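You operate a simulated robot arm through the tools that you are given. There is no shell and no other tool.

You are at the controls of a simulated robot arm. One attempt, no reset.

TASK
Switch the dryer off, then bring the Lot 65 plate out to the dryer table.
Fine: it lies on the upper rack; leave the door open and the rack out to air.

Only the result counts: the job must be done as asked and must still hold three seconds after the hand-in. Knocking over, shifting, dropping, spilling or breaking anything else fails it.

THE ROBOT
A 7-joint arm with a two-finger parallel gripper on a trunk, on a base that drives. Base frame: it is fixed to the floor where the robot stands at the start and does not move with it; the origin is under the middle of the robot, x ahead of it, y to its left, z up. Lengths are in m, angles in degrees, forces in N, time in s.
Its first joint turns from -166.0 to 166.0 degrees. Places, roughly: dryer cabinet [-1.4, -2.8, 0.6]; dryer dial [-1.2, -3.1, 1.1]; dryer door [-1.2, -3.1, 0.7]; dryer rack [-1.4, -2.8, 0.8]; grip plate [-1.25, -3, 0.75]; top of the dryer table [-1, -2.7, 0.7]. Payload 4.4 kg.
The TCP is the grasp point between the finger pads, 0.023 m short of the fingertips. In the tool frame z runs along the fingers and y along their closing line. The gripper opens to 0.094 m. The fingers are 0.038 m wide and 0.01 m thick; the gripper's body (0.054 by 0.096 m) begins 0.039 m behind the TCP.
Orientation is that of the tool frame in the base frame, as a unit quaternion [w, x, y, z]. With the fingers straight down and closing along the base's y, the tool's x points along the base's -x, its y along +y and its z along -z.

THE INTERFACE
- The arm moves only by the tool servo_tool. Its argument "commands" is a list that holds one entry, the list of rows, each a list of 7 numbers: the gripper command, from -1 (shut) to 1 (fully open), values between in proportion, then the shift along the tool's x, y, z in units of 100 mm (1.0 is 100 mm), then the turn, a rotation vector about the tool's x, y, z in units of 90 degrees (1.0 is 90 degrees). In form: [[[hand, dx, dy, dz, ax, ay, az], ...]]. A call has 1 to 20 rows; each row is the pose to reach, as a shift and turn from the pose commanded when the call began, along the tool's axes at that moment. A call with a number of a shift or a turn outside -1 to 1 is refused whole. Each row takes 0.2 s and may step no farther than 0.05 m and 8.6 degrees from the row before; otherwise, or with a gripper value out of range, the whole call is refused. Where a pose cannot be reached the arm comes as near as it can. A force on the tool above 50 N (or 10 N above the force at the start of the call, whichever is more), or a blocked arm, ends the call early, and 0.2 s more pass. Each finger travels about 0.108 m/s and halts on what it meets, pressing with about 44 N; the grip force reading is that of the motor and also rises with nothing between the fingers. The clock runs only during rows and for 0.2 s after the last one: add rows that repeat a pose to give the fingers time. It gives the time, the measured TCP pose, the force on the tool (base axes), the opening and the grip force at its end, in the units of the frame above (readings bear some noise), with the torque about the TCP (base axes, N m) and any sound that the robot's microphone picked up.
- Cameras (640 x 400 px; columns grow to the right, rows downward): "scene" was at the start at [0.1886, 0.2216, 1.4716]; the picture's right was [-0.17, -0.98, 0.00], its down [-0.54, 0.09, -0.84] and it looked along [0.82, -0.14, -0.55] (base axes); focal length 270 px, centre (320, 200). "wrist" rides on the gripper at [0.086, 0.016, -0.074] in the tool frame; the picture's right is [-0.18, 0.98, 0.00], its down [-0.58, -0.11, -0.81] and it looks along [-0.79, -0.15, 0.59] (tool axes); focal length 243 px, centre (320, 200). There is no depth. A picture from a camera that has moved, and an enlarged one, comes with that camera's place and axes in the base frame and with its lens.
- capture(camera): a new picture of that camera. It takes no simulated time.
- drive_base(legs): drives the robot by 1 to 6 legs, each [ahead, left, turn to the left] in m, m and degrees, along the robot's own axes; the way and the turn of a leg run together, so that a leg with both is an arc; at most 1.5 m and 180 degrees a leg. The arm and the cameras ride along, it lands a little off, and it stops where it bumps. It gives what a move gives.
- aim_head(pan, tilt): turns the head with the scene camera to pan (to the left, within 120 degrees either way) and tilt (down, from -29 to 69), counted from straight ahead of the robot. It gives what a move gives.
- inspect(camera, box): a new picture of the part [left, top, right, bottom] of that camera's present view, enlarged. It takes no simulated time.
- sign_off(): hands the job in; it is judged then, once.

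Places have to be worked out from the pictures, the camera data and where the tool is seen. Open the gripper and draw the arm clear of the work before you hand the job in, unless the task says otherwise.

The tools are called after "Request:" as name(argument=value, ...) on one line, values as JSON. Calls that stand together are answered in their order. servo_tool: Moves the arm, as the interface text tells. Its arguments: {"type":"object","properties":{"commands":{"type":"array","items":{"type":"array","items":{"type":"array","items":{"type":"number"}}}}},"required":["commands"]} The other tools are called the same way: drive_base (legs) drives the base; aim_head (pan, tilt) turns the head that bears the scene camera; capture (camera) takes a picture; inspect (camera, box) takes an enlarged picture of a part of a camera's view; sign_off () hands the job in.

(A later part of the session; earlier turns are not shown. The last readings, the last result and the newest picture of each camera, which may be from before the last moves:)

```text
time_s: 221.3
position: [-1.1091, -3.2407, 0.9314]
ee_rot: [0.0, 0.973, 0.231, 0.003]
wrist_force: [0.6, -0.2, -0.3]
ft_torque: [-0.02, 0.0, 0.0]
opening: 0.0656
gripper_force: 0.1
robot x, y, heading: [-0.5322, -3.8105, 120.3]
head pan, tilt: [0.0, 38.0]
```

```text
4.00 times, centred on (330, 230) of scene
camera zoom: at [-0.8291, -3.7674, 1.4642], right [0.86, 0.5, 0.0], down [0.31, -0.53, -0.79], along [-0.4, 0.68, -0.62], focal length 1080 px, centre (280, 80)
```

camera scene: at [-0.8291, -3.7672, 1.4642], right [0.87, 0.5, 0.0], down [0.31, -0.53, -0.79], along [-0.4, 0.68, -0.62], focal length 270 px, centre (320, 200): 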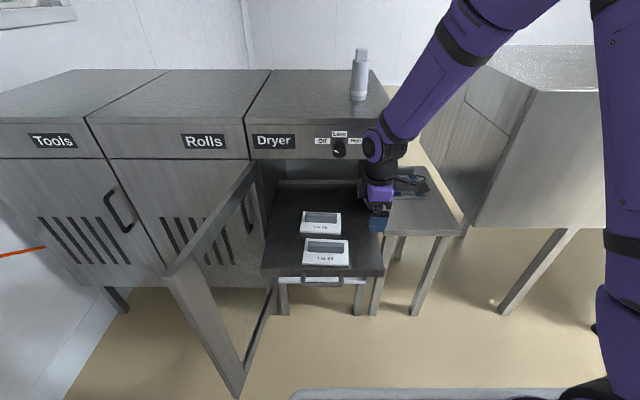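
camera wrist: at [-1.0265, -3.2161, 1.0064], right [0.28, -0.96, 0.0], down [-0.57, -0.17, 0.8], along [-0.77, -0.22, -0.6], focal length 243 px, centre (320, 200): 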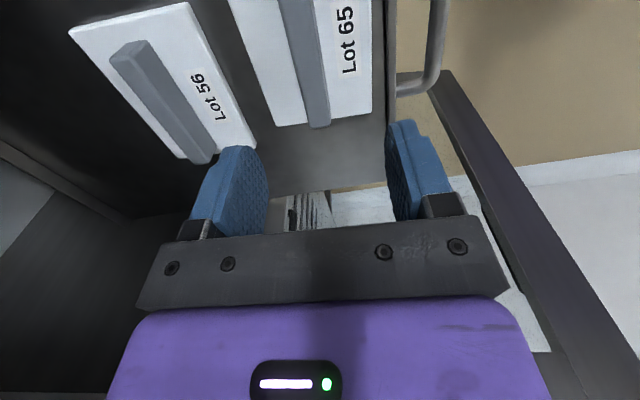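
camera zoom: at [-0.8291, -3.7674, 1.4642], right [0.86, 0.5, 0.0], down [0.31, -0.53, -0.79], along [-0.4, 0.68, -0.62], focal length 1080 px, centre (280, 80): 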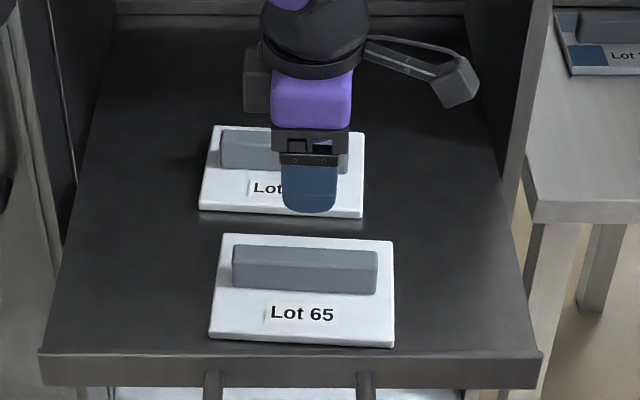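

TCP is over the block (u≈-2.581, v≈-2.252), yaw -3.3° matching the plate. I descend 86 mm, leaving ~30 mm to check alignment.

Request:
servo_tool(commands=[[[0.4, 0, 0, 0.3, 0, 0, 0], [0.4, 0, 0, 0.6, 0, 0, 0], [0.4, 0, 0, 0.86, 0, 0, 0], [0.4, 0, 0, 0.86, 0, 0, 0]]])

Request:
capture(camera="wrist")

Request:
inspect(camera="scene", box=[280, 200, 380, 280])

```text
time_s: 222.3
position: [-1.1104, -3.2402, 0.8453]
ee_rot: [-0.001, 0.973, 0.232, 0.003]
wrist_force: [0.9, 0.0, -0.3]
ft_torque: [0.01, -0.04, -0.01]
opening: 0.0657
gripper_force: 0.1
robot x, y, heading: [-0.5342, -3.811, 120.1]
head pan, tilt: [0.0, 38.0]
```

```text
taken
camera wrist: at [-1.0269, -3.2152, 0.9198], right [0.28, -0.96, 0.0], down [-0.57, -0.17, 0.8], along [-0.77, -0.22, -0.6], focal length 243 px, centre (320, 200)
```

wrist: 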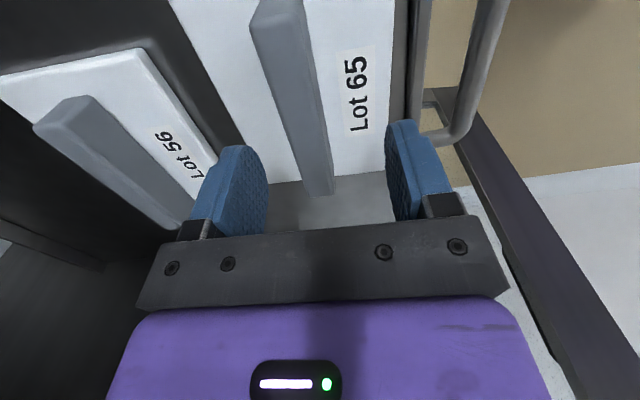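

```text
5.00 times, centred on (330, 240) of scene
camera zoom: at [-0.8291, -3.7673, 1.4642], right [0.86, 0.5, 0.0], down [0.31, -0.53, -0.79], along [-0.4, 0.68, -0.62], focal length 1350 px, centre (270, 0)
```

zoom: 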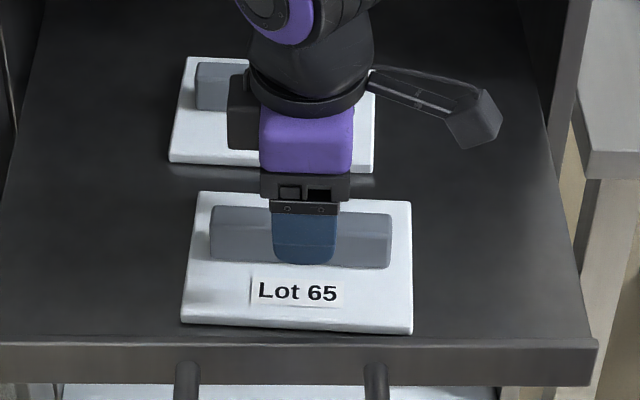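

The block is centred between the fingers. I descend the last 30 mm gently (tips to z≈0.793, just above the plate's top).

Request:
servo_tool(commands=[[[0.4, 0, 0, 0.12, 0, 0, 0], [0.4, 0, 0, 0.22, 0, 0, 0], [0.4, 0, 0, 0.28, 0, 0, 0], [0.4, 0, 0, 0.28, 0, 0, 0]]])

Request:
capture(camera="wrist")

Request:
inspect(camera="scene", box=[280, 200, 380, 280])

```text
time_s: 223.3
position: [-1.1085, -3.2409, 0.817]
ee_rot: [-0.001, 0.973, 0.231, 0.002]
wrist_force: [-0.3, 0.8, 0.4]
ft_torque: [-0.02, 0.03, -0.03]
opening: 0.0657
gripper_force: 0.0
robot x, y, heading: [-0.5357, -3.8129, 120.1]
head pan, tilt: [0.0, 38.0]
```

```text
taken
camera wrist: at [-1.0259, -3.2156, 0.8924], right [0.28, -0.96, 0.0], down [-0.57, -0.17, 0.8], along [-0.77, -0.22, -0.6], focal length 243 px, centre (320, 200)
```

wrist: 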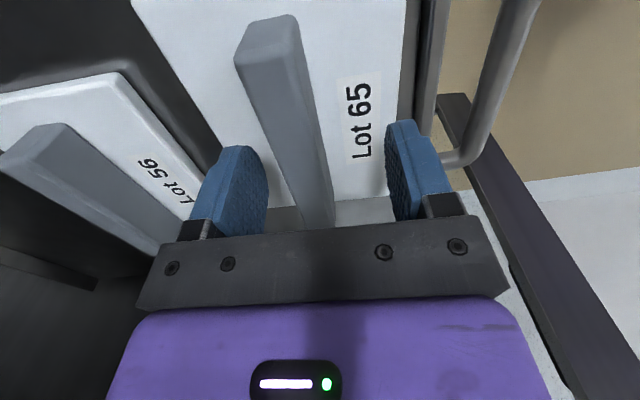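

```text
5.00 times, centred on (330, 240) of scene
camera zoom: at [-0.8292, -3.7673, 1.4642], right [0.86, 0.5, 0.0], down [0.31, -0.53, -0.79], along [-0.4, 0.68, -0.62], focal length 1350 px, centre (270, 0)
```

zoom: 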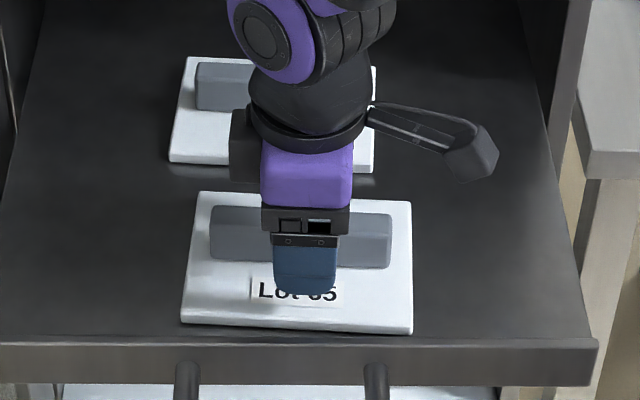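

No contact and the block lies between the pads. I close the gripper on the block.

Request:
servo_tool(commands=[[[0, 0, 0, 0, 0, 0, 0], [-0.3, 0, 0, 0, 0, 0, 0], [-1, 0, 0, 0, 0, 0, 0], [-1, 0, 0, 0, 0, 0, 0], [-1, 0, 0, 0, 0, 0, 0]]])

Request:
capture(camera="wrist")

```text
time_s: 224.5
position: [-1.1091, -3.24, 0.8186]
ee_rot: [-0.001, 0.973, 0.23, 0.003]
wrist_force: [-0.6, 0.2, 2.1]
ft_torque: [-0.06, 0.12, 0.01]
opening: 0.0215
gripper_force: 43.7
robot x, y, heading: [-0.5339, -3.8146, 120.1]
head pan, tilt: [0.0, 38.0]
```

```text
taken
camera wrist: at [-1.0259, -3.2156, 0.8926], right [0.28, -0.96, 0.0], down [-0.57, -0.17, 0.8], along [-0.77, -0.22, -0.6], focal length 243 px, centre (320, 200)
```

wrist: 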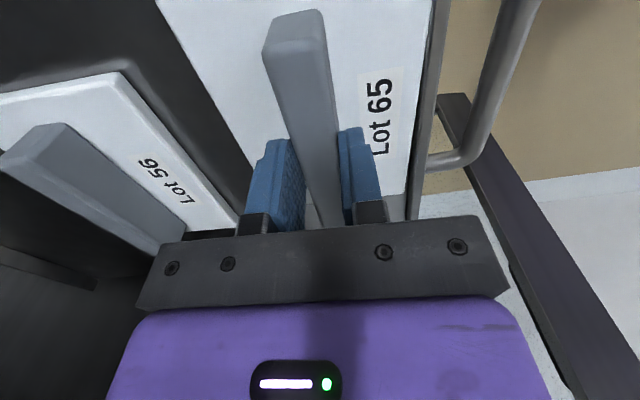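

Block gripped (opening 21.5 mm, 44 N). I lift slowly 90 mm.

Request:
servo_tool(commands=[[[-1, 0, 0, -0.08, 0, 0, 0], [-1, 0, 0, -0.2, 0, 0, 0], [-1, 0, 0, -0.35, 0, 0, 0], [-1, 0, 0, -0.5, 0, 0, 0], [-1, 0, 0, -0.65, 0, 0, 0], [-1, 0, 0, -0.8, 0, 0, 0], [-1, 0, 0, -0.9, 0, 0, 0], [-1, 0, 0, -0.9, 0, 0, 0]]])

Request:
capture(camera="scene")

Request:
capture(camera="wrist")

```text
time_s: 226.3
position: [-1.1098, -3.2396, 0.907]
ee_rot: [-0.001, 0.973, 0.23, 0.003]
wrist_force: [-0.2, -0.6, 0.1]
ft_torque: [0.0, -0.04, -0.02]
opening: 0.0
gripper_force: 41.9
robot x, y, heading: [-0.5324, -3.8127, 120.4]
head pan, tilt: [0.0, 38.0]
```

```text
taken
camera scene: at [-0.8292, -3.7672, 1.4642], right [0.86, 0.5, 0.0], down [0.31, -0.53, -0.79], along [-0.4, 0.68, -0.62], focal length 270 px, centre (320, 200)
```

scene: 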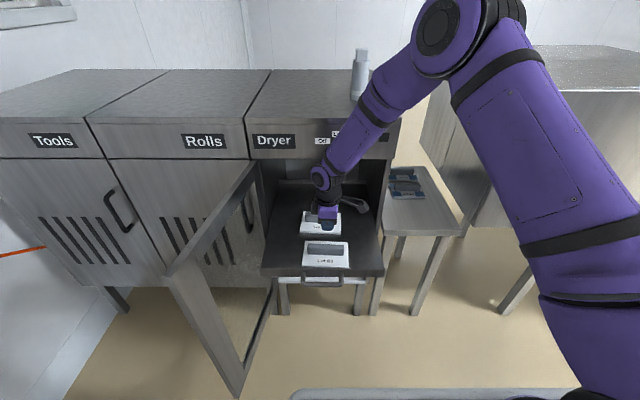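

```text
taken
camera wrist: at [-1.0267, -3.2153, 0.9818], right [0.28, -0.96, 0.0], down [-0.57, -0.17, 0.8], along [-0.77, -0.22, -0.6], focal length 243 px, centre (320, 200)
```

wrist: 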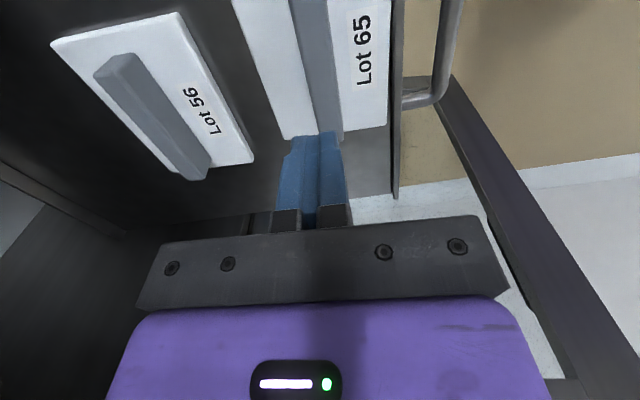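

The fingers closed to zero: the block slipped out and the plate stayed on the rack. I look closely at the plate and block to understand the grip height before retrying.

Request:
inspect(camera="scene", box=[280, 200, 380, 280])

Request:
inspect(camera="wrist", box=[220, 0, 420, 140])

```text
5.00 times, centred on (330, 240) of scene
camera zoom: at [-0.8292, -3.7672, 1.4642], right [0.86, 0.5, 0.0], down [0.31, -0.53, -0.79], along [-0.4, 0.68, -0.62], focal length 1350 px, centre (270, 0)
```

zoom: 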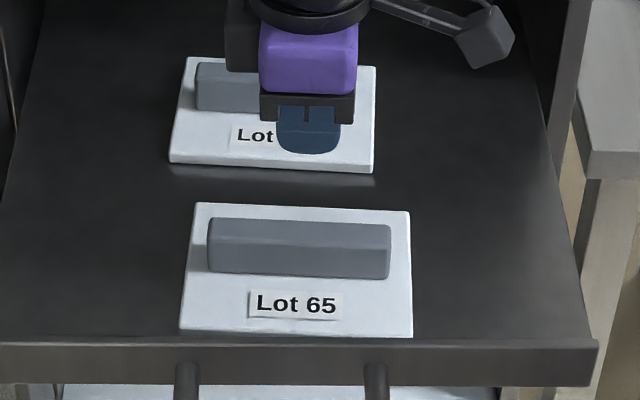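

```text
2.86 times, centred on (320, 70) of wrist
camera zoom: at [-1.0267, -3.2153, 0.9818], right [0.28, -0.96, 0.0], down [-0.57, -0.17, 0.8], along [-0.77, -0.22, -0.6], focal length 693 px, centre (320, 571)
```

zoom: 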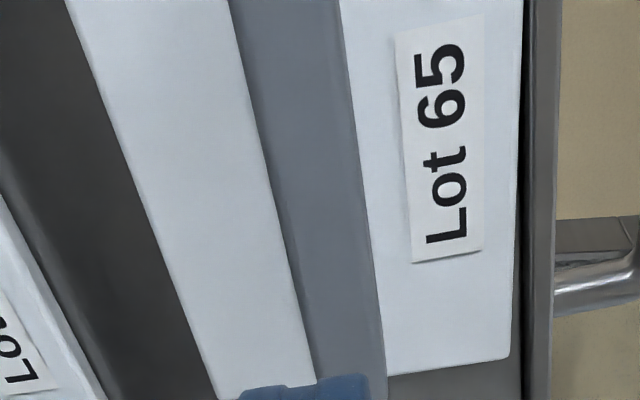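

Combining the wrist and head rays shows the plate's top is actually at z≈0.775 (not 0.788) and the block spans z≈0.775–0.802, so I had gripped only its top few mm. I reopen, shift 2 mm back, and descend to TCP z≈0.832 first.

Request:
servo_tool(commands=[[[0.4, 0, -0.02, 0, 0, 0, 0], [0.4, 0, -0.02, 0, 0, 0, 0], [0.4, 0, -0.02, 0.25, 0, 0, 0], [0.4, 0, -0.02, 0.5, 0, 0, 0], [0.4, 0, -0.02, 0.75, 0, 0, 0], [0.4, 0, -0.02, 0.75, 0, 0, 0]]])

Request:
capture(camera="wrist")

Request:
inspect(camera="scene", box=[280, 200, 380, 280])

```text
time_s: 227.7
position: [-1.1109, -3.2358, 0.8298]
ee_rot: [-0.001, 0.973, 0.231, 0.002]
wrist_force: [0.1, -0.6, 0.2]
ft_torque: [0.03, -0.01, -0.01]
opening: 0.0659
gripper_force: 0.1
robot x, y, heading: [-0.5323, -3.8126, 120.1]
head pan, tilt: [0.0, 38.0]
```

```text
taken
camera wrist: at [-1.028, -3.2126, 0.9056], right [0.28, -0.96, 0.0], down [-0.57, -0.17, 0.8], along [-0.77, -0.22, -0.6], focal length 243 px, centre (320, 200)
```

wrist: 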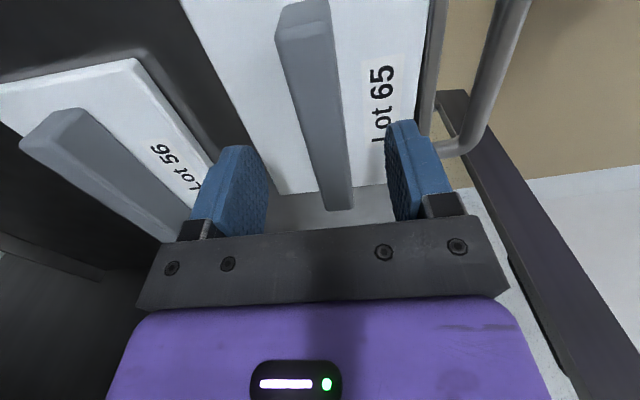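

```text
5.00 times, centred on (330, 240) of scene
camera zoom: at [-0.8291, -3.7673, 1.4642], right [0.86, 0.5, 0.0], down [0.31, -0.53, -0.79], along [-0.4, 0.68, -0.62], focal length 1350 px, centre (270, 0)
```

zoom: 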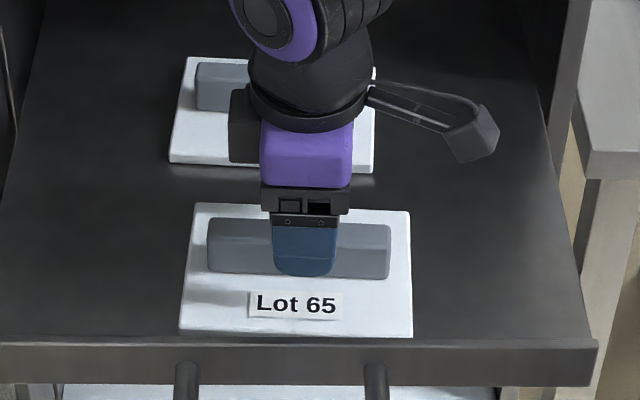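

The block is centred between the pads (block v≈-2.246, TCP v≈-2.247). I descend 27 mm to TCP z≈0.803 with care.

Request:
servo_tool(commands=[[[0.4, 0, 0, 0.1, 0, 0, 0], [0.4, 0, 0, 0.18, 0, 0, 0], [0.4, 0, 0, 0.24, 0, 0, 0], [0.4, 0, 0, 0.27, 0, 0, 0], [0.4, 0, 0, 0.27, 0, 0, 0]]])

Request:
inspect(camera="wrist", box=[180, 0, 440, 240])

Request:
inspect(camera="scene", box=[280, 200, 380, 280])

```text
time_s: 228.9
position: [-1.1111, -3.2384, 0.8037]
ee_rot: [-0.001, 0.973, 0.231, 0.003]
wrist_force: [0.2, -0.2, -0.2]
ft_torque: [-0.02, 0.0, -0.03]
opening: 0.066
gripper_force: 0.1
robot x, y, heading: [-0.5283, -3.8134, 119.9]
head pan, tilt: [0.0, 38.0]
```

```text
1.67 times, centred on (310, 120) of wrist
camera zoom: at [-1.0277, -3.2144, 0.8788], right [0.28, -0.96, 0.0], down [-0.57, -0.17, 0.8], along [-0.77, -0.22, -0.6], focal length 404 px, centre (337, 333)
```

zoom: 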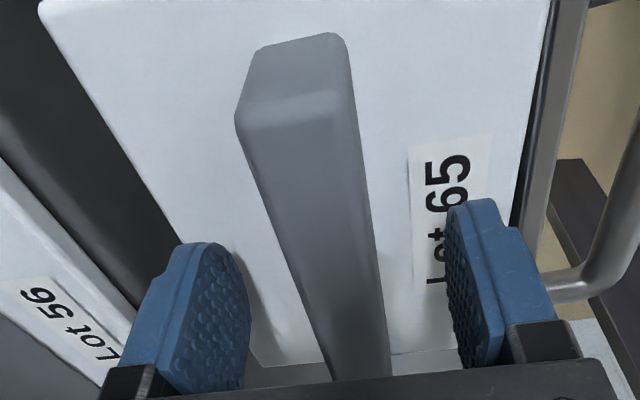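

```text
5.00 times, centred on (330, 240) of scene
camera zoom: at [-0.8292, -3.7673, 1.4642], right [0.86, 0.5, 0.0], down [0.31, -0.53, -0.79], along [-0.4, 0.68, -0.62], focal length 1350 px, centre (270, 0)
```

zoom: 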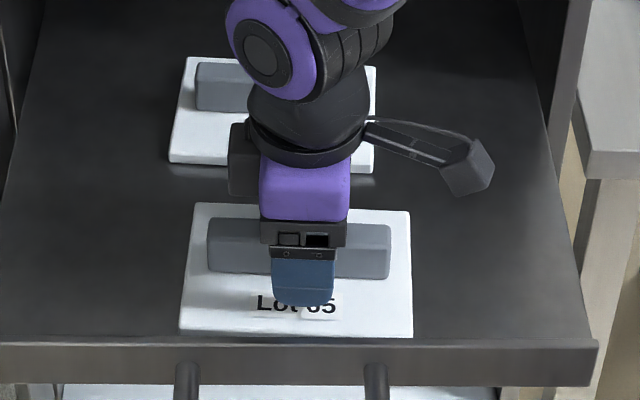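

Still no contact. I lower 4 mm more and watch the force, so the pads hold as much of the block as possible.

Request:
servo_tool(commands=[[[0.4, 0, 0, 0.02, 0, 0, 0], [0.4, 0, 0, 0.04, 0, 0, 0], [0.4, 0, 0, 0.04, 0, 0, 0]]])

```text
time_s: 229.7
position: [-1.1102, -3.2378, 0.8006]
ee_rot: [-0.001, 0.973, 0.231, 0.003]
wrist_force: [-0.5, 0.9, -0.4]
ft_torque: [0.0, -0.02, -0.01]
opening: 0.0659
gripper_force: 0.2
robot x, y, heading: [-0.5341, -3.8192, 119.9]
head pan, tilt: [0.0, 38.0]
```

No contact yet at tip z≈0.778; I probe another 4 mm.

Request:
servo_tool(commands=[[[0.4, 0, 0, 0.02, 0, 0, 0], [0.4, 0, 0, 0.04, 0, 0, 0], [0.4, 0, 0, 0.04, 0, 0, 0]]])

```text
time_s: 230.5
position: [-1.1101, -3.2397, 0.7957]
ee_rot: [-0.001, 0.973, 0.23, 0.002]
wrist_force: [-0.6, 0.4, 0.3]
ft_torque: [-0.01, 0.01, -0.02]
opening: 0.0658
gripper_force: 0.1
robot x, y, heading: [-0.5332, -3.8145, 120.3]
head pan, tilt: [0.0, 38.0]
```

Still no contact (tip z≈0.773). I look at the gap from both cameras.

Request:
inspect(camera="wrist", box=[180, 0, 440, 240])

Request:
inspect(camera="scene", box=[300, 220, 360, 268])

```text
1.67 times, centred on (310, 120) of wrist
camera zoom: at [-1.0264, -3.2142, 0.8719], right [0.28, -0.96, 0.0], down [-0.57, -0.17, 0.8], along [-0.77, -0.22, -0.6], focal length 404 px, centre (337, 333)
```

zoom: 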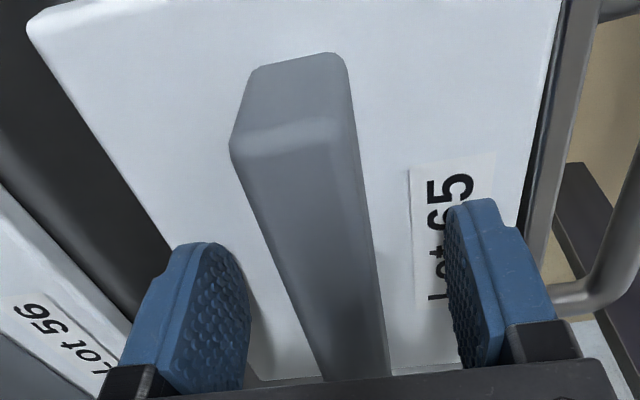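

```text
8.33 times, centred on (330, 244) of scene
camera zoom: at [-0.8292, -3.7673, 1.4642], right [0.86, 0.5, 0.0], down [0.31, -0.53, -0.79], along [-0.4, 0.68, -0.62], focal length 2249 px, centre (237, -167)
```

zoom: 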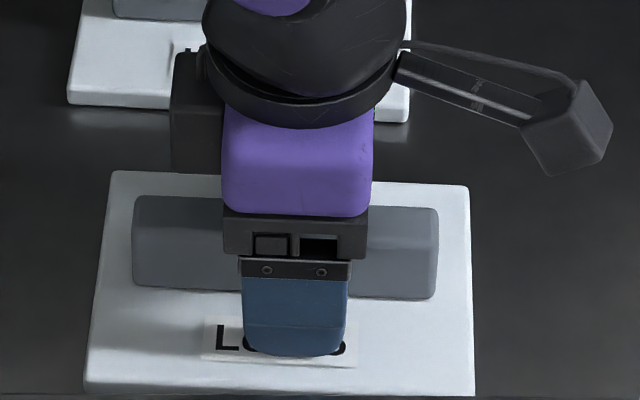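

I continue probing downward 5 mm in small steps.

Request:
servo_tool(commands=[[[0.4, 0, 0, 0.02, 0, 0, 0], [0.4, 0, 0, 0.04, 0, 0, 0], [0.4, 0, 0, 0.05, 0, 0, 0], [0.4, 0, 0, 0.05, 0, 0, 0]]])

```text
time_s: 231.5
position: [-1.1109, -3.2379, 0.7934]
ee_rot: [-0.001, 0.973, 0.23, 0.001]
wrist_force: [4.7, 4.7, 44.7]
ft_torque: [-1.33, -0.48, 0.2]
opening: 0.0665
gripper_force: 0.9
robot x, y, heading: [-0.5362, -3.8123, 119.8]
head pan, tilt: [0.0, 38.0]
```

Contact: 45 N upward at TCP z≈0.793, so the plate's top is at ≈0.770. I raise 3.5 mm to hover just above it and close on the block.

Request:
servo_tool(commands=[[[0.4, 0, 0, -0.03, 0, 0, 0], [0.4, 0, 0, -0.04, 0, 0, 0], [0, 0, 0, -0.04, 0, 0, 0], [-0.3, 0, 0, -0.04, 0, 0, 0], [-1, 0, 0, -0.04, 0, 0, 0], [-1, 0, 0, -0.04, 0, 0, 0], [-1, 0, 0, -0.04, 0, 0, 0]]])

Request:
inspect(camera="wrist", box=[180, 0, 440, 240])

```text
time_s: 233.1
position: [-1.1113, -3.2388, 0.7957]
ee_rot: [-0.001, 0.973, 0.231, 0.003]
wrist_force: [0.2, -1.9, 1.4]
ft_torque: [-0.18, 0.26, 0.08]
opening: 0.0219
gripper_force: 44.7
robot x, y, heading: [-0.531, -3.8139, 120.3]
head pan, tilt: [0.0, 38.0]
```

```text
1.67 times, centred on (310, 120) of wrist
camera zoom: at [-1.0272, -3.2145, 0.8705], right [0.28, -0.96, 0.0], down [-0.57, -0.17, 0.8], along [-0.77, -0.22, -0.6], focal length 404 px, centre (337, 333)
```

zoom: 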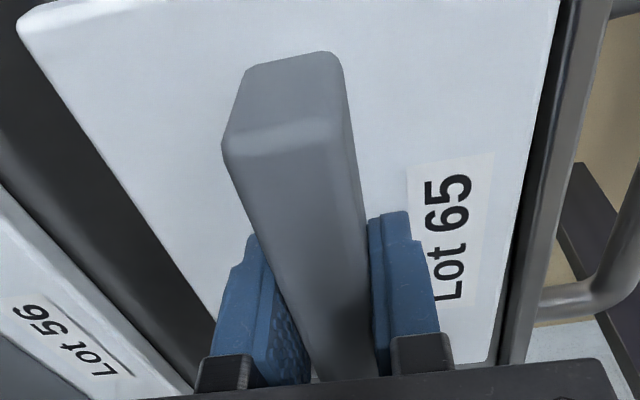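

The pads now hold the full height of the block. I lift gently 30 mm and check the grip.

Request:
servo_tool(commands=[[[-1, 0, 0, -0.04, 0, 0, 0], [-1, 0, 0, -0.1, 0, 0, 0], [-1, 0, 0, -0.16, 0, 0, 0], [-1, 0, 0, -0.22, 0, 0, 0], [-1, 0, 0, -0.3, 0, 0, 0], [-1, 0, 0, -0.3, 0, 0, 0]]])

Request:
capture(camera="scene")

Request:
capture(camera="wrist")

```text
time_s: 234.5
position: [-1.1108, -3.2372, 0.8264]
ee_rot: [-0.001, 0.973, 0.23, 0.002]
wrist_force: [0.8, 0.7, -3.3]
ft_torque: [0.02, -0.03, -0.01]
opening: 0.0219
gripper_force: 44.1
robot x, y, heading: [-0.5332, -3.8122, 120.3]
head pan, tilt: [0.0, 38.0]
```

```text
taken
camera scene: at [-0.8293, -3.7672, 1.4642], right [0.86, 0.5, 0.0], down [0.31, -0.53, -0.79], along [-0.4, 0.68, -0.62], focal length 270 px, centre (320, 200)
```

scene: 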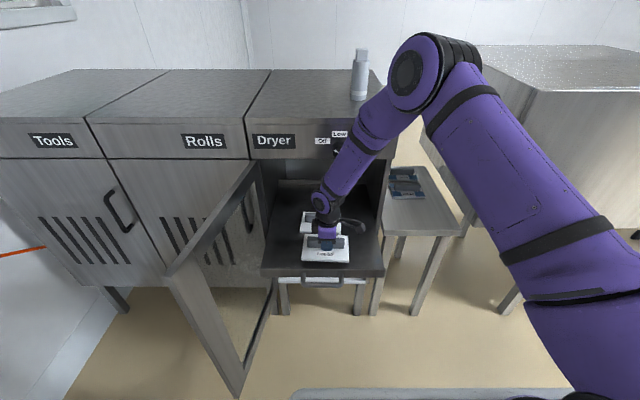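

```text
taken
camera wrist: at [-1.0279, -3.2137, 0.9012], right [0.28, -0.96, 0.0], down [-0.57, -0.17, 0.8], along [-0.77, -0.22, -0.6], focal length 243 px, centre (320, 200)
```

wrist: 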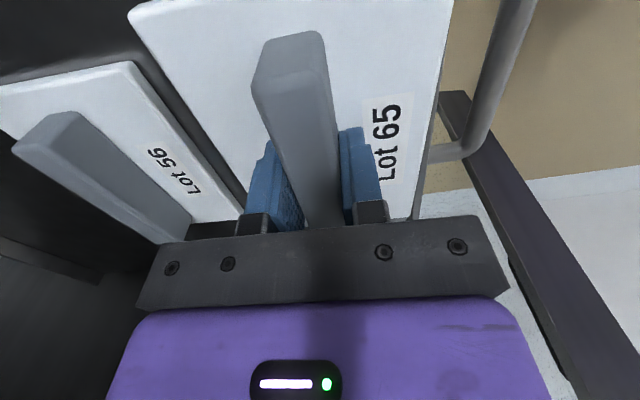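

Lot 65 is lifted: opening steady at 21.9 mm and ~3.3 N of weight. I raise it another 95 mm, then carry it right in front of the dryer, straightening its yaw.

Request:
servo_tool(commands=[[[-1, 0, 0, -0.15, 0, 0, 0], [-1, 0, 0, -0.35, 0, 0, 0], [-1, 0, 0, -0.55, 0, 0, 0], [-1, 0, 0, -0.75, 0, 0, 0], [-1, 0, 0, -0.9, 0, 0, 0], [-1, 0, 0, -0.95, 0, 0, 0]]])

Request:
servo_tool(commands=[[[-1, 0.1, -0.01, 0, 0, 0, -0.005], [-1, 0.25, -0.015, 0, 0, 0, -0.01], [-1, 0.45, -0.027, 0, 0, 0, -0.018], [-1, 0.65, -0.04, 0, 0, 0, -0.026], [-1, 0.85, -0.05, 0, 0, 0, -0.033], [-1, 0.998, -0.06, 0, 0, 0, -0.037]]])

Request:
capture(camera="scene")

```text
time_s: 235.9
position: [-1.1124, -3.2374, 0.9212]
ee_rot: [-0.001, 0.973, 0.23, 0.002]
wrist_force: [0.2, 0.9, -3.2]
ft_torque: [0.03, 0.01, -0.03]
opening: 0.0217
gripper_force: 43.6
robot x, y, heading: [-0.5329, -3.811, 120.0]
head pan, tilt: [0.0, 38.0]
```

```text
time_s: 237.3
position: [-1.024, -3.1883, 0.9208]
ee_rot: [-0.001, 0.966, 0.26, 0.002]
wrist_force: [-0.1, 0.0, -2.5]
ft_torque: [0.03, -0.01, -0.01]
opening: 0.0216
gripper_force: 44.1
robot x, y, heading: [-0.5358, -3.8099, 120.2]
head pan, tilt: [0.0, 38.0]
```

```text
taken
camera scene: at [-0.8294, -3.7674, 1.4642], right [0.86, 0.5, 0.0], down [0.31, -0.53, -0.79], along [-0.4, 0.68, -0.62], focal length 270 px, centre (320, 200)
```

scene: 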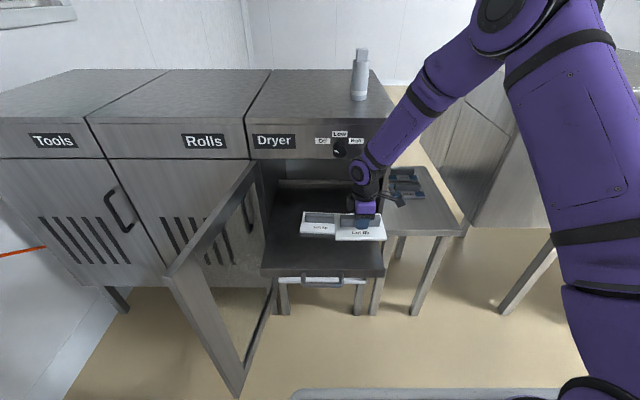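

The plate is secure and clear of the rack. I continue to the right to u≈-2.205.

Request:
servo_tool(commands=[[[-1, 0.15, 0, 0, 0, 0, 0], [-1, 0.35, 0, 0, 0, 0, 0], [-1, 0.55, 0, 0, 0, 0, 0], [-1, 0.75, 0, 0, 0, 0, 0], [-1, 0.9, 0, 0, 0, 0, 0], [-1, 1.0, 0, 0, 0, 0, 0]]])

Request:
servo_tool(commands=[[[-1, 0.15, 0, 0, 0, 0, 0], [-1, 0.35, 0, 0, 0, 0, 0], [-1, 0.55, 0, 0, 0, 0, 0], [-1, 0.75, 0, 0, 0, 0, 0], [-1, 0.9, 0, 0, 0, 0, 0], [-1, 1.0, 0, 0, 0, 0, 0]]])

Request:
servo_tool(commands=[[[-1, 0.15, 0, 0, 0, 0, 0], [-1, 0.35, 0, 0, 0, 0, 0], [-1, 0.55, 0, 0, 0, 0, 0], [-1, 0.72, 0, 0, 0, 0, 0], [-1, 0.74, 0, 0, 0, 0, 0]]])

Request:
aim_head(pan=-20, tilt=35)

Request:
capture(camera="scene")

Request:
capture(camera="wrist")

```text
time_s: 238.7
position: [-0.937, -3.1398, 0.9231]
ee_rot: [0.0, 0.966, 0.258, 0.002]
wrist_force: [-0.2, -0.4, -2.8]
ft_torque: [0.01, 0.01, -0.01]
opening: 0.022
gripper_force: 43.6
robot x, y, heading: [-0.533, -3.8132, 120.1]
head pan, tilt: [0.0, 38.0]
```

```text
time_s: 240.1
position: [-0.8529, -3.0892, 0.9218]
ee_rot: [0.0, 0.966, 0.259, 0.003]
wrist_force: [-0.3, 0.1, -2.5]
ft_torque: [-0.02, -0.01, 0.01]
opening: 0.0215
gripper_force: 44.1
robot x, y, heading: [-0.5361, -3.8116, 120.0]
head pan, tilt: [0.0, 38.0]
```

```text
time_s: 241.3
position: [-0.7881, -3.0513, 0.9207]
ee_rot: [-0.001, 0.966, 0.258, 0.003]
wrist_force: [0.2, -0.4, -2.3]
ft_torque: [0.03, -0.01, 0.0]
opening: 0.0219
gripper_force: 44.4
robot x, y, heading: [-0.5355, -3.8128, 120.1]
head pan, tilt: [0.0, 38.0]
```

```text
time_s: 242.1
position: [-0.788, -3.0517, 0.9205]
ee_rot: [-0.001, 0.966, 0.259, 0.002]
wrist_force: [-0.7, 0.9, -2.0]
ft_torque: [0.01, -0.01, 0.0]
opening: 0.0219
gripper_force: 43.8
robot x, y, heading: [-0.536, -3.8123, 120.0]
head pan, tilt: [-20.0, 35.0]
```

```text
taken
camera scene: at [-0.8014, -3.7551, 1.4688], right [0.98, 0.18, 0.0], down [0.1, -0.56, -0.82], along [-0.14, 0.81, -0.57], focal length 270 px, centre (320, 200)
```

scene: 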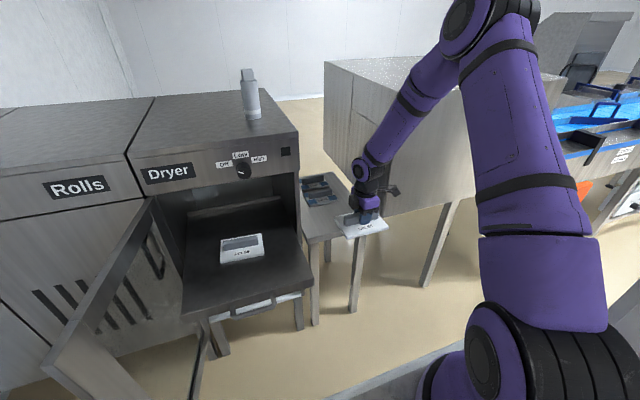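

```text
taken
camera wrist: at [-0.7054, -3.0221, 0.997], right [0.33, -0.94, 0.0], down [-0.56, -0.2, 0.8], along [-0.76, -0.27, -0.6], focal length 243 px, centre (320, 200)
```

wrist: 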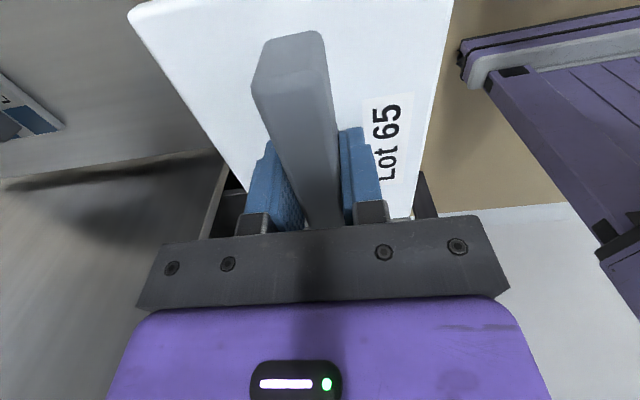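

The plate hangs at u≈-2.208, v≈-2.249, in front of the table alcove. I zoom in on the table to verify the free area and the side clearances.

Request:
inspect(camera="scene", box=[280, 140, 420, 260])

Request:
inspect(camera="scene", box=[290, 40, 480, 240])

```text
3.33 times, centred on (350, 200) of scene
camera zoom: at [-0.8014, -3.7551, 1.4688], right [0.98, 0.18, 0.0], down [0.1, -0.56, -0.82], along [-0.14, 0.81, -0.57], focal length 900 px, centre (220, 200)
```

zoom: 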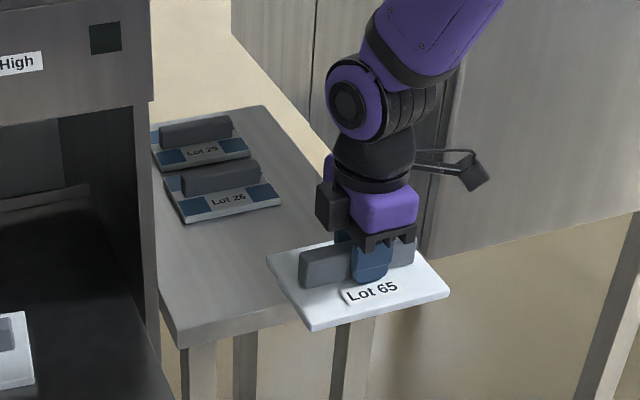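

```text
2.00 times, centred on (385, 140) of scene
camera zoom: at [-0.8014, -3.7551, 1.4688], right [0.98, 0.18, 0.0], down [0.1, -0.56, -0.82], along [-0.14, 0.81, -0.57], focal length 540 px, centre (190, 320)
```

zoom: 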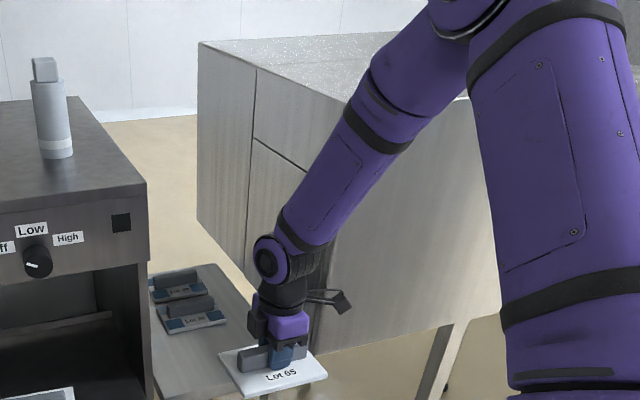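

Table: top z≈0.70, front edge v≈-2.07, left edge u≈-2.345; Lot 26's front edge at v≈-1.857. I'll set Lot 65 at u≈-2.22, v≈-1.965. I carry it forward (tool -y) between the dryer side and the tunnel in steps.

Request:
servo_tool(commands=[[[-1, -0.03, -0.15, 0, 0, 0, 0], [-1, -0.06, -0.35, 0, 0, 0, 0], [-1, -0.09, -0.55, 0, 0, 0, 0], [-1, -0.12, -0.75, 0, 0, 0, 0], [-1, -0.12, -0.9, 0, 0, 0, 0], [-1, -0.12, -1.0, 0, 0, 0, 0]]])

Request:
servo_tool(commands=[[[-1, 0, -0.15, 0, 0, 0, 0], [-1, 0, -0.35, 0, 0, 0, 0], [-1, 0, -0.55, 0, 0, 0, 0], [-1, 0, -0.75, 0, 0, 0, 0], [-1, 0, -0.9, 0, 0, 0, 0], [-1, 0, -1.0, 0, 0, 0, 0]]])

Request:
capture(camera="scene")

Request:
capture(camera="wrist")

```text
time_s: 243.5
position: [-0.8474, -2.971, 0.9231]
ee_rot: [-0.001, 0.966, 0.259, 0.003]
wrist_force: [-0.5, -0.9, -1.4]
ft_torque: [-0.02, 0.0, 0.02]
opening: 0.0218
gripper_force: 44.5
robot x, y, heading: [-0.5331, -3.8136, 120.1]
head pan, tilt: [-20.0, 35.0]
```

```text
time_s: 244.9
position: [-0.8986, -2.8846, 0.9231]
ee_rot: [-0.001, 0.966, 0.259, 0.001]
wrist_force: [0.2, -0.6, -2.9]
ft_torque: [0.03, -0.02, 0.02]
opening: 0.0215
gripper_force: 44.1
robot x, y, heading: [-0.5333, -3.8083, 120.0]
head pan, tilt: [-20.0, 35.0]
```

```text
taken
camera scene: at [-0.8012, -3.7552, 1.4688], right [0.98, 0.18, 0.0], down [0.1, -0.56, -0.82], along [-0.14, 0.81, -0.57], focal length 270 px, centre (320, 200)
```

scene: 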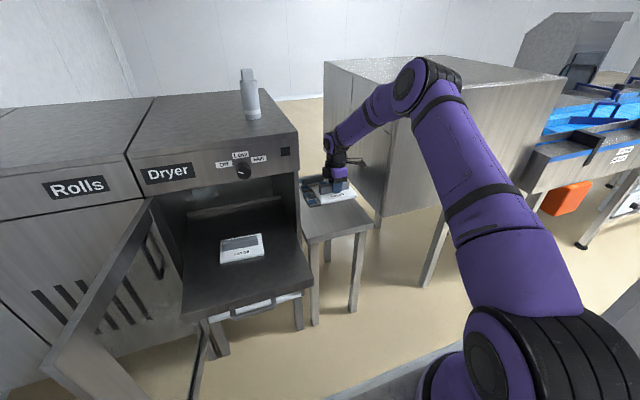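

```text
taken
camera wrist: at [-0.8164, -2.8563, 0.9981], right [0.33, -0.94, 0.0], down [-0.56, -0.2, 0.8], along [-0.76, -0.27, -0.6], focal length 243 px, centre (320, 200)
```

wrist: 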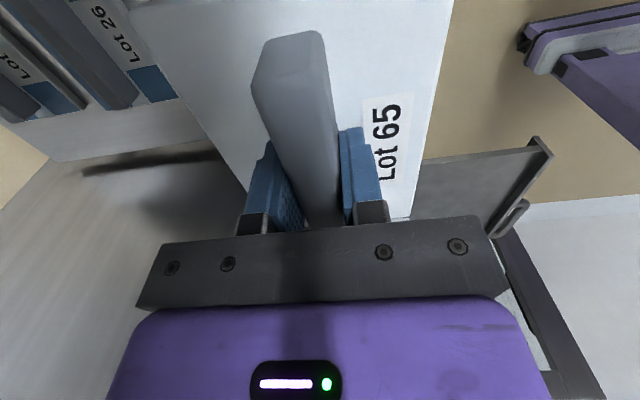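

The hand is inside the alcove with clearance both sides. I move forward the last 84 mm.

Request:
servo_tool(commands=[[[-1, 0, -0.15, 0, 0, 0, 0], [-1, 0, -0.35, 0, 0, 0, 0], [-1, 0, -0.55, 0, 0, 0, 0], [-1, 0, -0.75, 0, 0, 0, 0], [-1, 0, -0.84, 0, 0, 0, 0], [-1, 0, -0.84, 0, 0, 0, 0]]])

Request:
inspect(camera="scene", box=[270, 100, 470, 250])

Request:
capture(camera="wrist")

```text
time_s: 246.3
position: [-0.9402, -2.8118, 0.9224]
ee_rot: [-0.001, 0.966, 0.259, 0.002]
wrist_force: [-0.6, 0.2, -2.6]
ft_torque: [0.0, 0.02, -0.01]
opening: 0.0222
gripper_force: 43.9
robot x, y, heading: [-0.5309, -3.8092, 120.1]
head pan, tilt: [-20.0, 35.0]
```

```text
2.67 times, centred on (370, 175) of scene
camera zoom: at [-0.8013, -3.7551, 1.4688], right [0.98, 0.18, 0.0], down [0.1, -0.56, -0.82], along [-0.14, 0.81, -0.57], focal length 720 px, centre (187, 267)
```

zoom: 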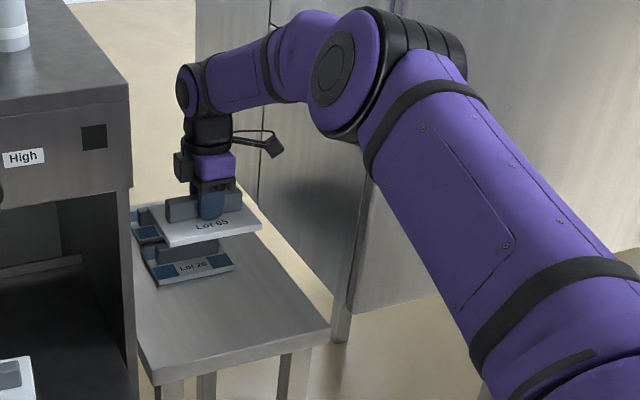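

```text
taken
camera wrist: at [-0.8579, -2.7821, 0.9973], right [0.33, -0.94, 0.0], down [-0.56, -0.2, 0.8], along [-0.76, -0.27, -0.6], focal length 243 px, centre (320, 200)
```

wrist: 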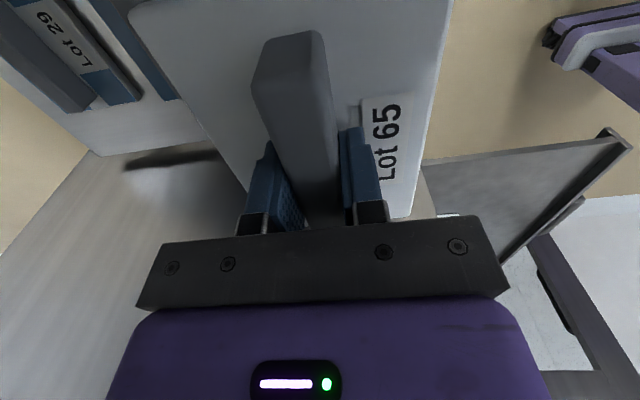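

Lot 65 hangs over its spot (u≈-2.220, v≈-1.965), with ~6 cm to Lot 26. I lower it 165 mm to just above the table.

Request:
servo_tool(commands=[[[-1, 0, 0, 0.15, 0, 0, 0], [-1, 0, 0, 0.35, 0, 0, 0], [-1, 0, 0, 0.55, 0, 0, 0], [-1, 0, 0, 0.75, 0, 0, 0], [-1, 0, 0, 0.9, 0, 0, 0], [-1, 0, 0, 1.0, 0, 0, 0]]])

Request:
servo_tool(commands=[[[-1, 0, 0, 0.15, 0, 0, 0], [-1, 0, 0, 0.3, 0, 0, 0], [-1, 0, 0, 0.45, 0, 0, 0], [-1, 0, 0, 0.58, 0, 0, 0], [-1, 0, 0, 0.65, 0, 0, 0], [-1, 0, 0, 0.65, 0, 0, 0]]])

Request:
inspect(camera="scene", box=[270, 130, 430, 260])

Request:
capture(camera="scene")

```text
time_s: 247.7
position: [-0.9388, -2.8131, 0.8229]
ee_rot: [-0.001, 0.966, 0.259, 0.002]
wrist_force: [0.8, -0.5, -2.3]
ft_torque: [0.0, -0.03, -0.03]
opening: 0.0219
gripper_force: 43.9
robot x, y, heading: [-0.5329, -3.8135, 120.2]
head pan, tilt: [-20.0, 35.0]
```

```text
time_s: 249.1
position: [-0.9385, -2.8116, 0.7571]
ee_rot: [0.0, 0.966, 0.259, 0.002]
wrist_force: [-0.4, -0.2, -2.6]
ft_torque: [0.0, -0.02, -0.01]
opening: 0.0215
gripper_force: 44.6
robot x, y, heading: [-0.535, -3.8124, 120.2]
head pan, tilt: [-20.0, 35.0]
```

```text
3.08 times, centred on (350, 195) of scene
camera zoom: at [-0.8013, -3.7551, 1.4688], right [0.98, 0.18, 0.0], down [0.1, -0.56, -0.82], along [-0.14, 0.81, -0.57], focal length 830 px, centre (228, 215)
```

zoom: 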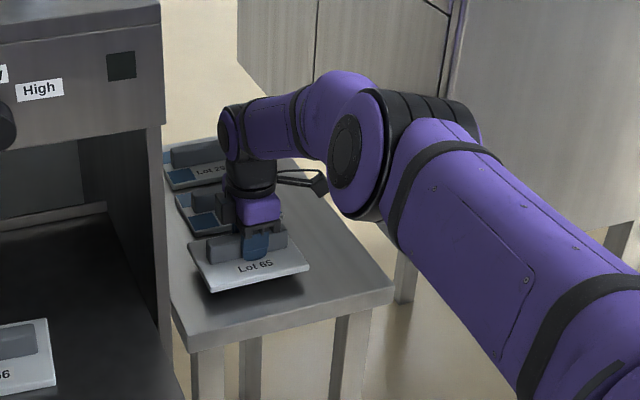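

```text
taken
camera scene: at [-0.8013, -3.7551, 1.4688], right [0.98, 0.18, 0.0], down [0.1, -0.56, -0.82], along [-0.14, 0.81, -0.57], focal length 270 px, centre (320, 200)
```

scene: 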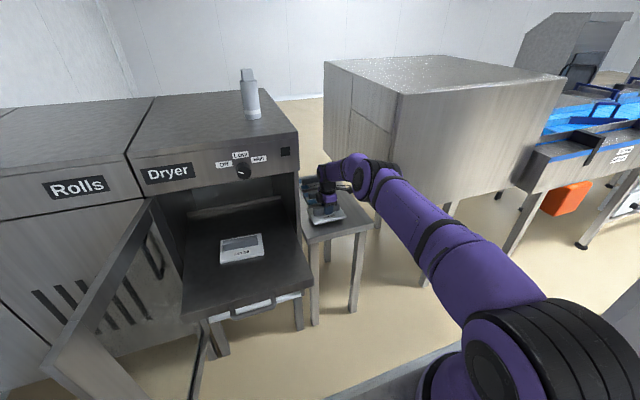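

The plate hovers ~18 mm above the table, well placed. I lower in small steps until the force shows contact.

Request:
servo_tool(commands=[[[-1, 0, 0, 0.05, 0, 0, 0], [-1, 0, 0, 0.09, 0, 0, 0], [-1, 0, 0, 0.12, 0, 0, 0], [-1, 0, 0, 0.14, 0, 0, 0]]])

Request:
inspect(camera="scene", box=[280, 160, 380, 250])

```text
time_s: 250.1
position: [-0.9386, -2.8119, 0.7445]
ee_rot: [-0.001, 0.966, 0.259, 0.002]
wrist_force: [0.9, 0.3, -2.2]
ft_torque: [0.02, 0.0, -0.02]
opening: 0.0217
gripper_force: 44.3
robot x, y, heading: [-0.532, -3.8103, 120.0]
head pan, tilt: [-20.0, 35.0]
```

```text
4.44 times, centred on (330, 205) of scene
camera zoom: at [-0.8013, -3.7551, 1.4688], right [0.98, 0.18, 0.0], down [0.1, -0.56, -0.82], along [-0.14, 0.81, -0.57], focal length 1200 px, centre (276, 178)
```

zoom: 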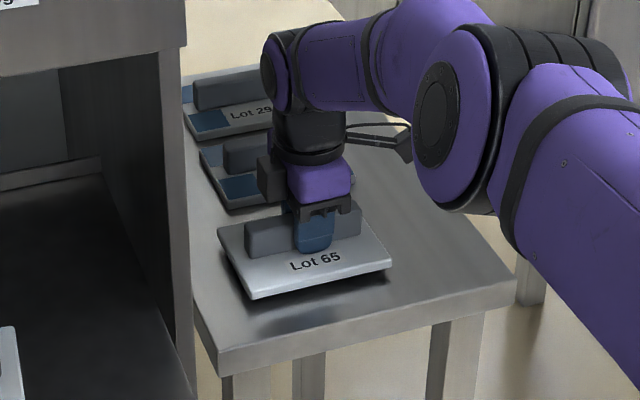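

Still hovering slightly above. I lower further in 2 mm steps.

Request:
servo_tool(commands=[[[-1, 0, 0, 0.02, 0, 0, 0], [-1, 0, 0, 0.04, 0, 0, 0], [-1, 0, 0, 0.05, 0, 0, 0], [-1, 0, 0, 0.05, 0, 0, 0]]])

```text
time_s: 251.1
position: [-0.9384, -2.8133, 0.7384]
ee_rot: [-0.001, 0.966, 0.259, 0.003]
wrist_force: [0.1, -0.1, -2.3]
ft_torque: [-0.01, -0.02, 0.0]
opening: 0.0219
gripper_force: 44.2
robot x, y, heading: [-0.5321, -3.8111, 120.0]
head pan, tilt: [-20.0, 35.0]
```

No contact yet at TCP z≈0.738; I continue downward in small steps.

Request:
servo_tool(commands=[[[-1, 0, 0, 0.02, 0, 0, 0], [-1, 0, 0, 0.03, 0, 0, 0], [-1, 0, 0, 0.04, 0, 0, 0], [-1, 0, 0, 0.04, 0, 0, 0]]])

Request:
inspect(camera="scene", box=[280, 160, 380, 250])

```text
time_s: 252.1
position: [-0.9381, -2.8116, 0.7343]
ee_rot: [-0.002, 0.966, 0.258, 0.002]
wrist_force: [-1.3, -0.7, 7.1]
ft_torque: [-0.38, 0.14, 0.02]
opening: 0.0216
gripper_force: 44.0
robot x, y, heading: [-0.5333, -3.8114, 120.0]
head pan, tilt: [-20.0, 35.0]
```

```text
4.44 times, centred on (330, 205) of scene
camera zoom: at [-0.8012, -3.7556, 1.4688], right [0.98, 0.18, 0.0], down [0.1, -0.56, -0.82], along [-0.14, 0.81, -0.57], focal length 1200 px, centre (276, 178)
```

zoom: 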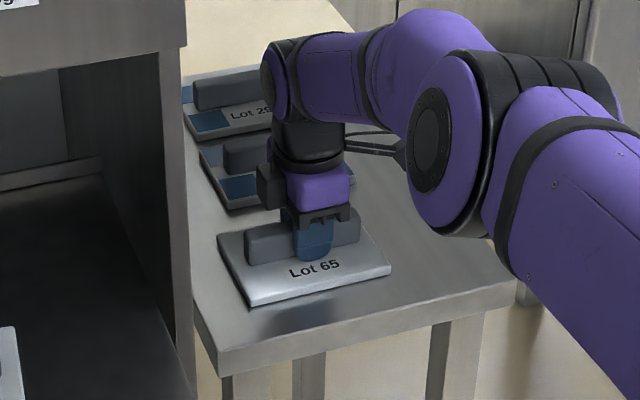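

Contact with the table (force rose to +7 N). I open the fingers partly to release the block, then check.

Request:
servo_tool(commands=[[[-1, 0, 0, 0.005, 0, 0, 0], [-0.2, 0, 0, 0.005, 0, 0, 0], [0.3, 0, 0, 0.005, 0, 0, 0], [0.4, 0, 0, 0.005, 0, 0, 0], [0.4, 0, 0, 0.005, 0, 0, 0]]])

Request:
capture(camera="wrist")

Request:
inspect(camera="scene", box=[280, 160, 380, 250])

```text
time_s: 253.3
position: [-0.9383, -2.8122, 0.7361]
ee_rot: [-0.002, 0.966, 0.259, 0.004]
wrist_force: [-1.4, 2.9, 11.4]
ft_torque: [-0.23, 0.1, -0.01]
opening: 0.0647
gripper_force: 0.0
robot x, y, heading: [-0.5348, -3.8115, 119.8]
head pan, tilt: [-20.0, 35.0]
```

```text
taken
camera wrist: at [-0.8567, -2.7827, 0.8104], right [0.33, -0.94, 0.0], down [-0.56, -0.2, 0.8], along [-0.76, -0.27, -0.6], focal length 243 px, centre (320, 200)
```

wrist: 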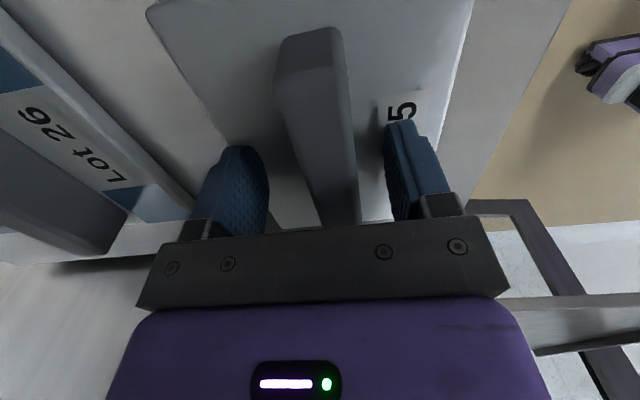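

```text
4.44 times, centred on (330, 205) of scene
camera zoom: at [-0.8011, -3.7556, 1.4688], right [0.98, 0.18, 0.0], down [0.1, -0.56, -0.82], along [-0.14, 0.81, -0.57], focal length 1200 px, centre (276, 178)
```

zoom: 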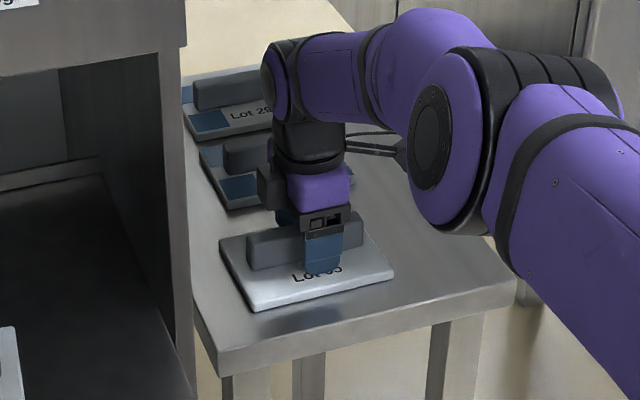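

Released: fingers at 65 mm, the plate resting on the table. I lift the hand straight up slowly.

Request:
servo_tool(commands=[[[0.4, 0, 0, -0.04, 0, 0, 0], [0.4, 0, 0, -0.12, 0, 0, 0], [0.4, 0, 0, -0.25, 0, 0, 0], [0.4, 0, 0, -0.45, 0, 0, 0], [0.4, 0, 0, -0.7, 0, 0, 0], [0.4, 0, 0, -1.0, 0, 0, 0]]])

Request:
servo_tool(commands=[[[0.4, 0, 0, -0.3, 0, 0, 0], [0.4, 0, 0, -0.6, 0, 0, 0], [0.4, 0, 0, -0.9, 0, 0, 0], [0.4, 0, 0, -0.9, 0, 0, 0]]])

Request:
capture(camera="scene")

Request:
inspect(camera="scene", box=[280, 150, 400, 250])

```text
time_s: 254.7
position: [-0.939, -2.812, 0.833]
ee_rot: [0.0, 0.966, 0.259, 0.002]
wrist_force: [1.4, 0.3, -0.9]
ft_torque: [0.01, -0.01, 0.03]
opening: 0.0658
gripper_force: 0.0
robot x, y, heading: [-0.5344, -3.8102, 120.2]
head pan, tilt: [-20.0, 35.0]
```

```text
time_s: 255.7
position: [-0.9424, -2.8119, 0.925]
ee_rot: [0.0, 0.966, 0.259, 0.002]
wrist_force: [1.3, 0.2, 0.6]
ft_torque: [0.0, 0.03, -0.04]
opening: 0.0659
gripper_force: 0.1
robot x, y, heading: [-0.533, -3.8163, 120.0]
head pan, tilt: [-20.0, 35.0]
```

```text
taken
camera scene: at [-0.8013, -3.7551, 1.4688], right [0.98, 0.18, 0.0], down [0.1, -0.56, -0.82], along [-0.14, 0.81, -0.57], focal length 270 px, centre (320, 200)
```

scene: 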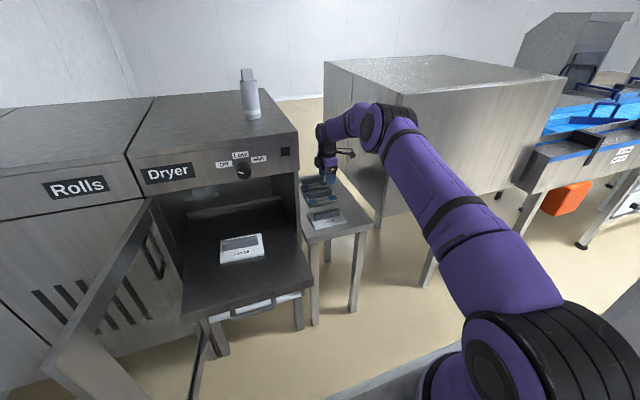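

```text
4.00 times, centred on (340, 200) of scene
camera zoom: at [-0.8013, -3.7551, 1.4688], right [0.98, 0.18, 0.0], down [0.1, -0.56, -0.82], along [-0.14, 0.81, -0.57], focal length 1080 px, centre (240, 200)
```

zoom: 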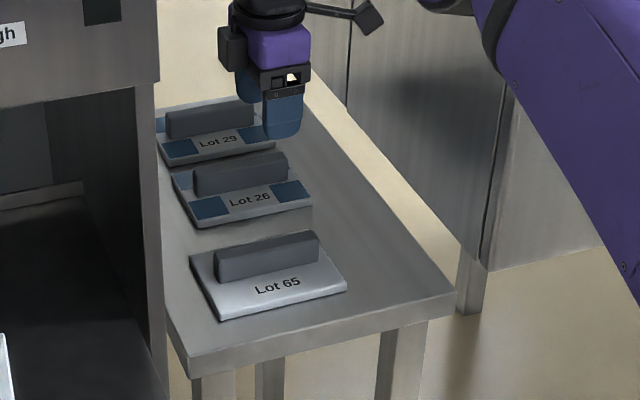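

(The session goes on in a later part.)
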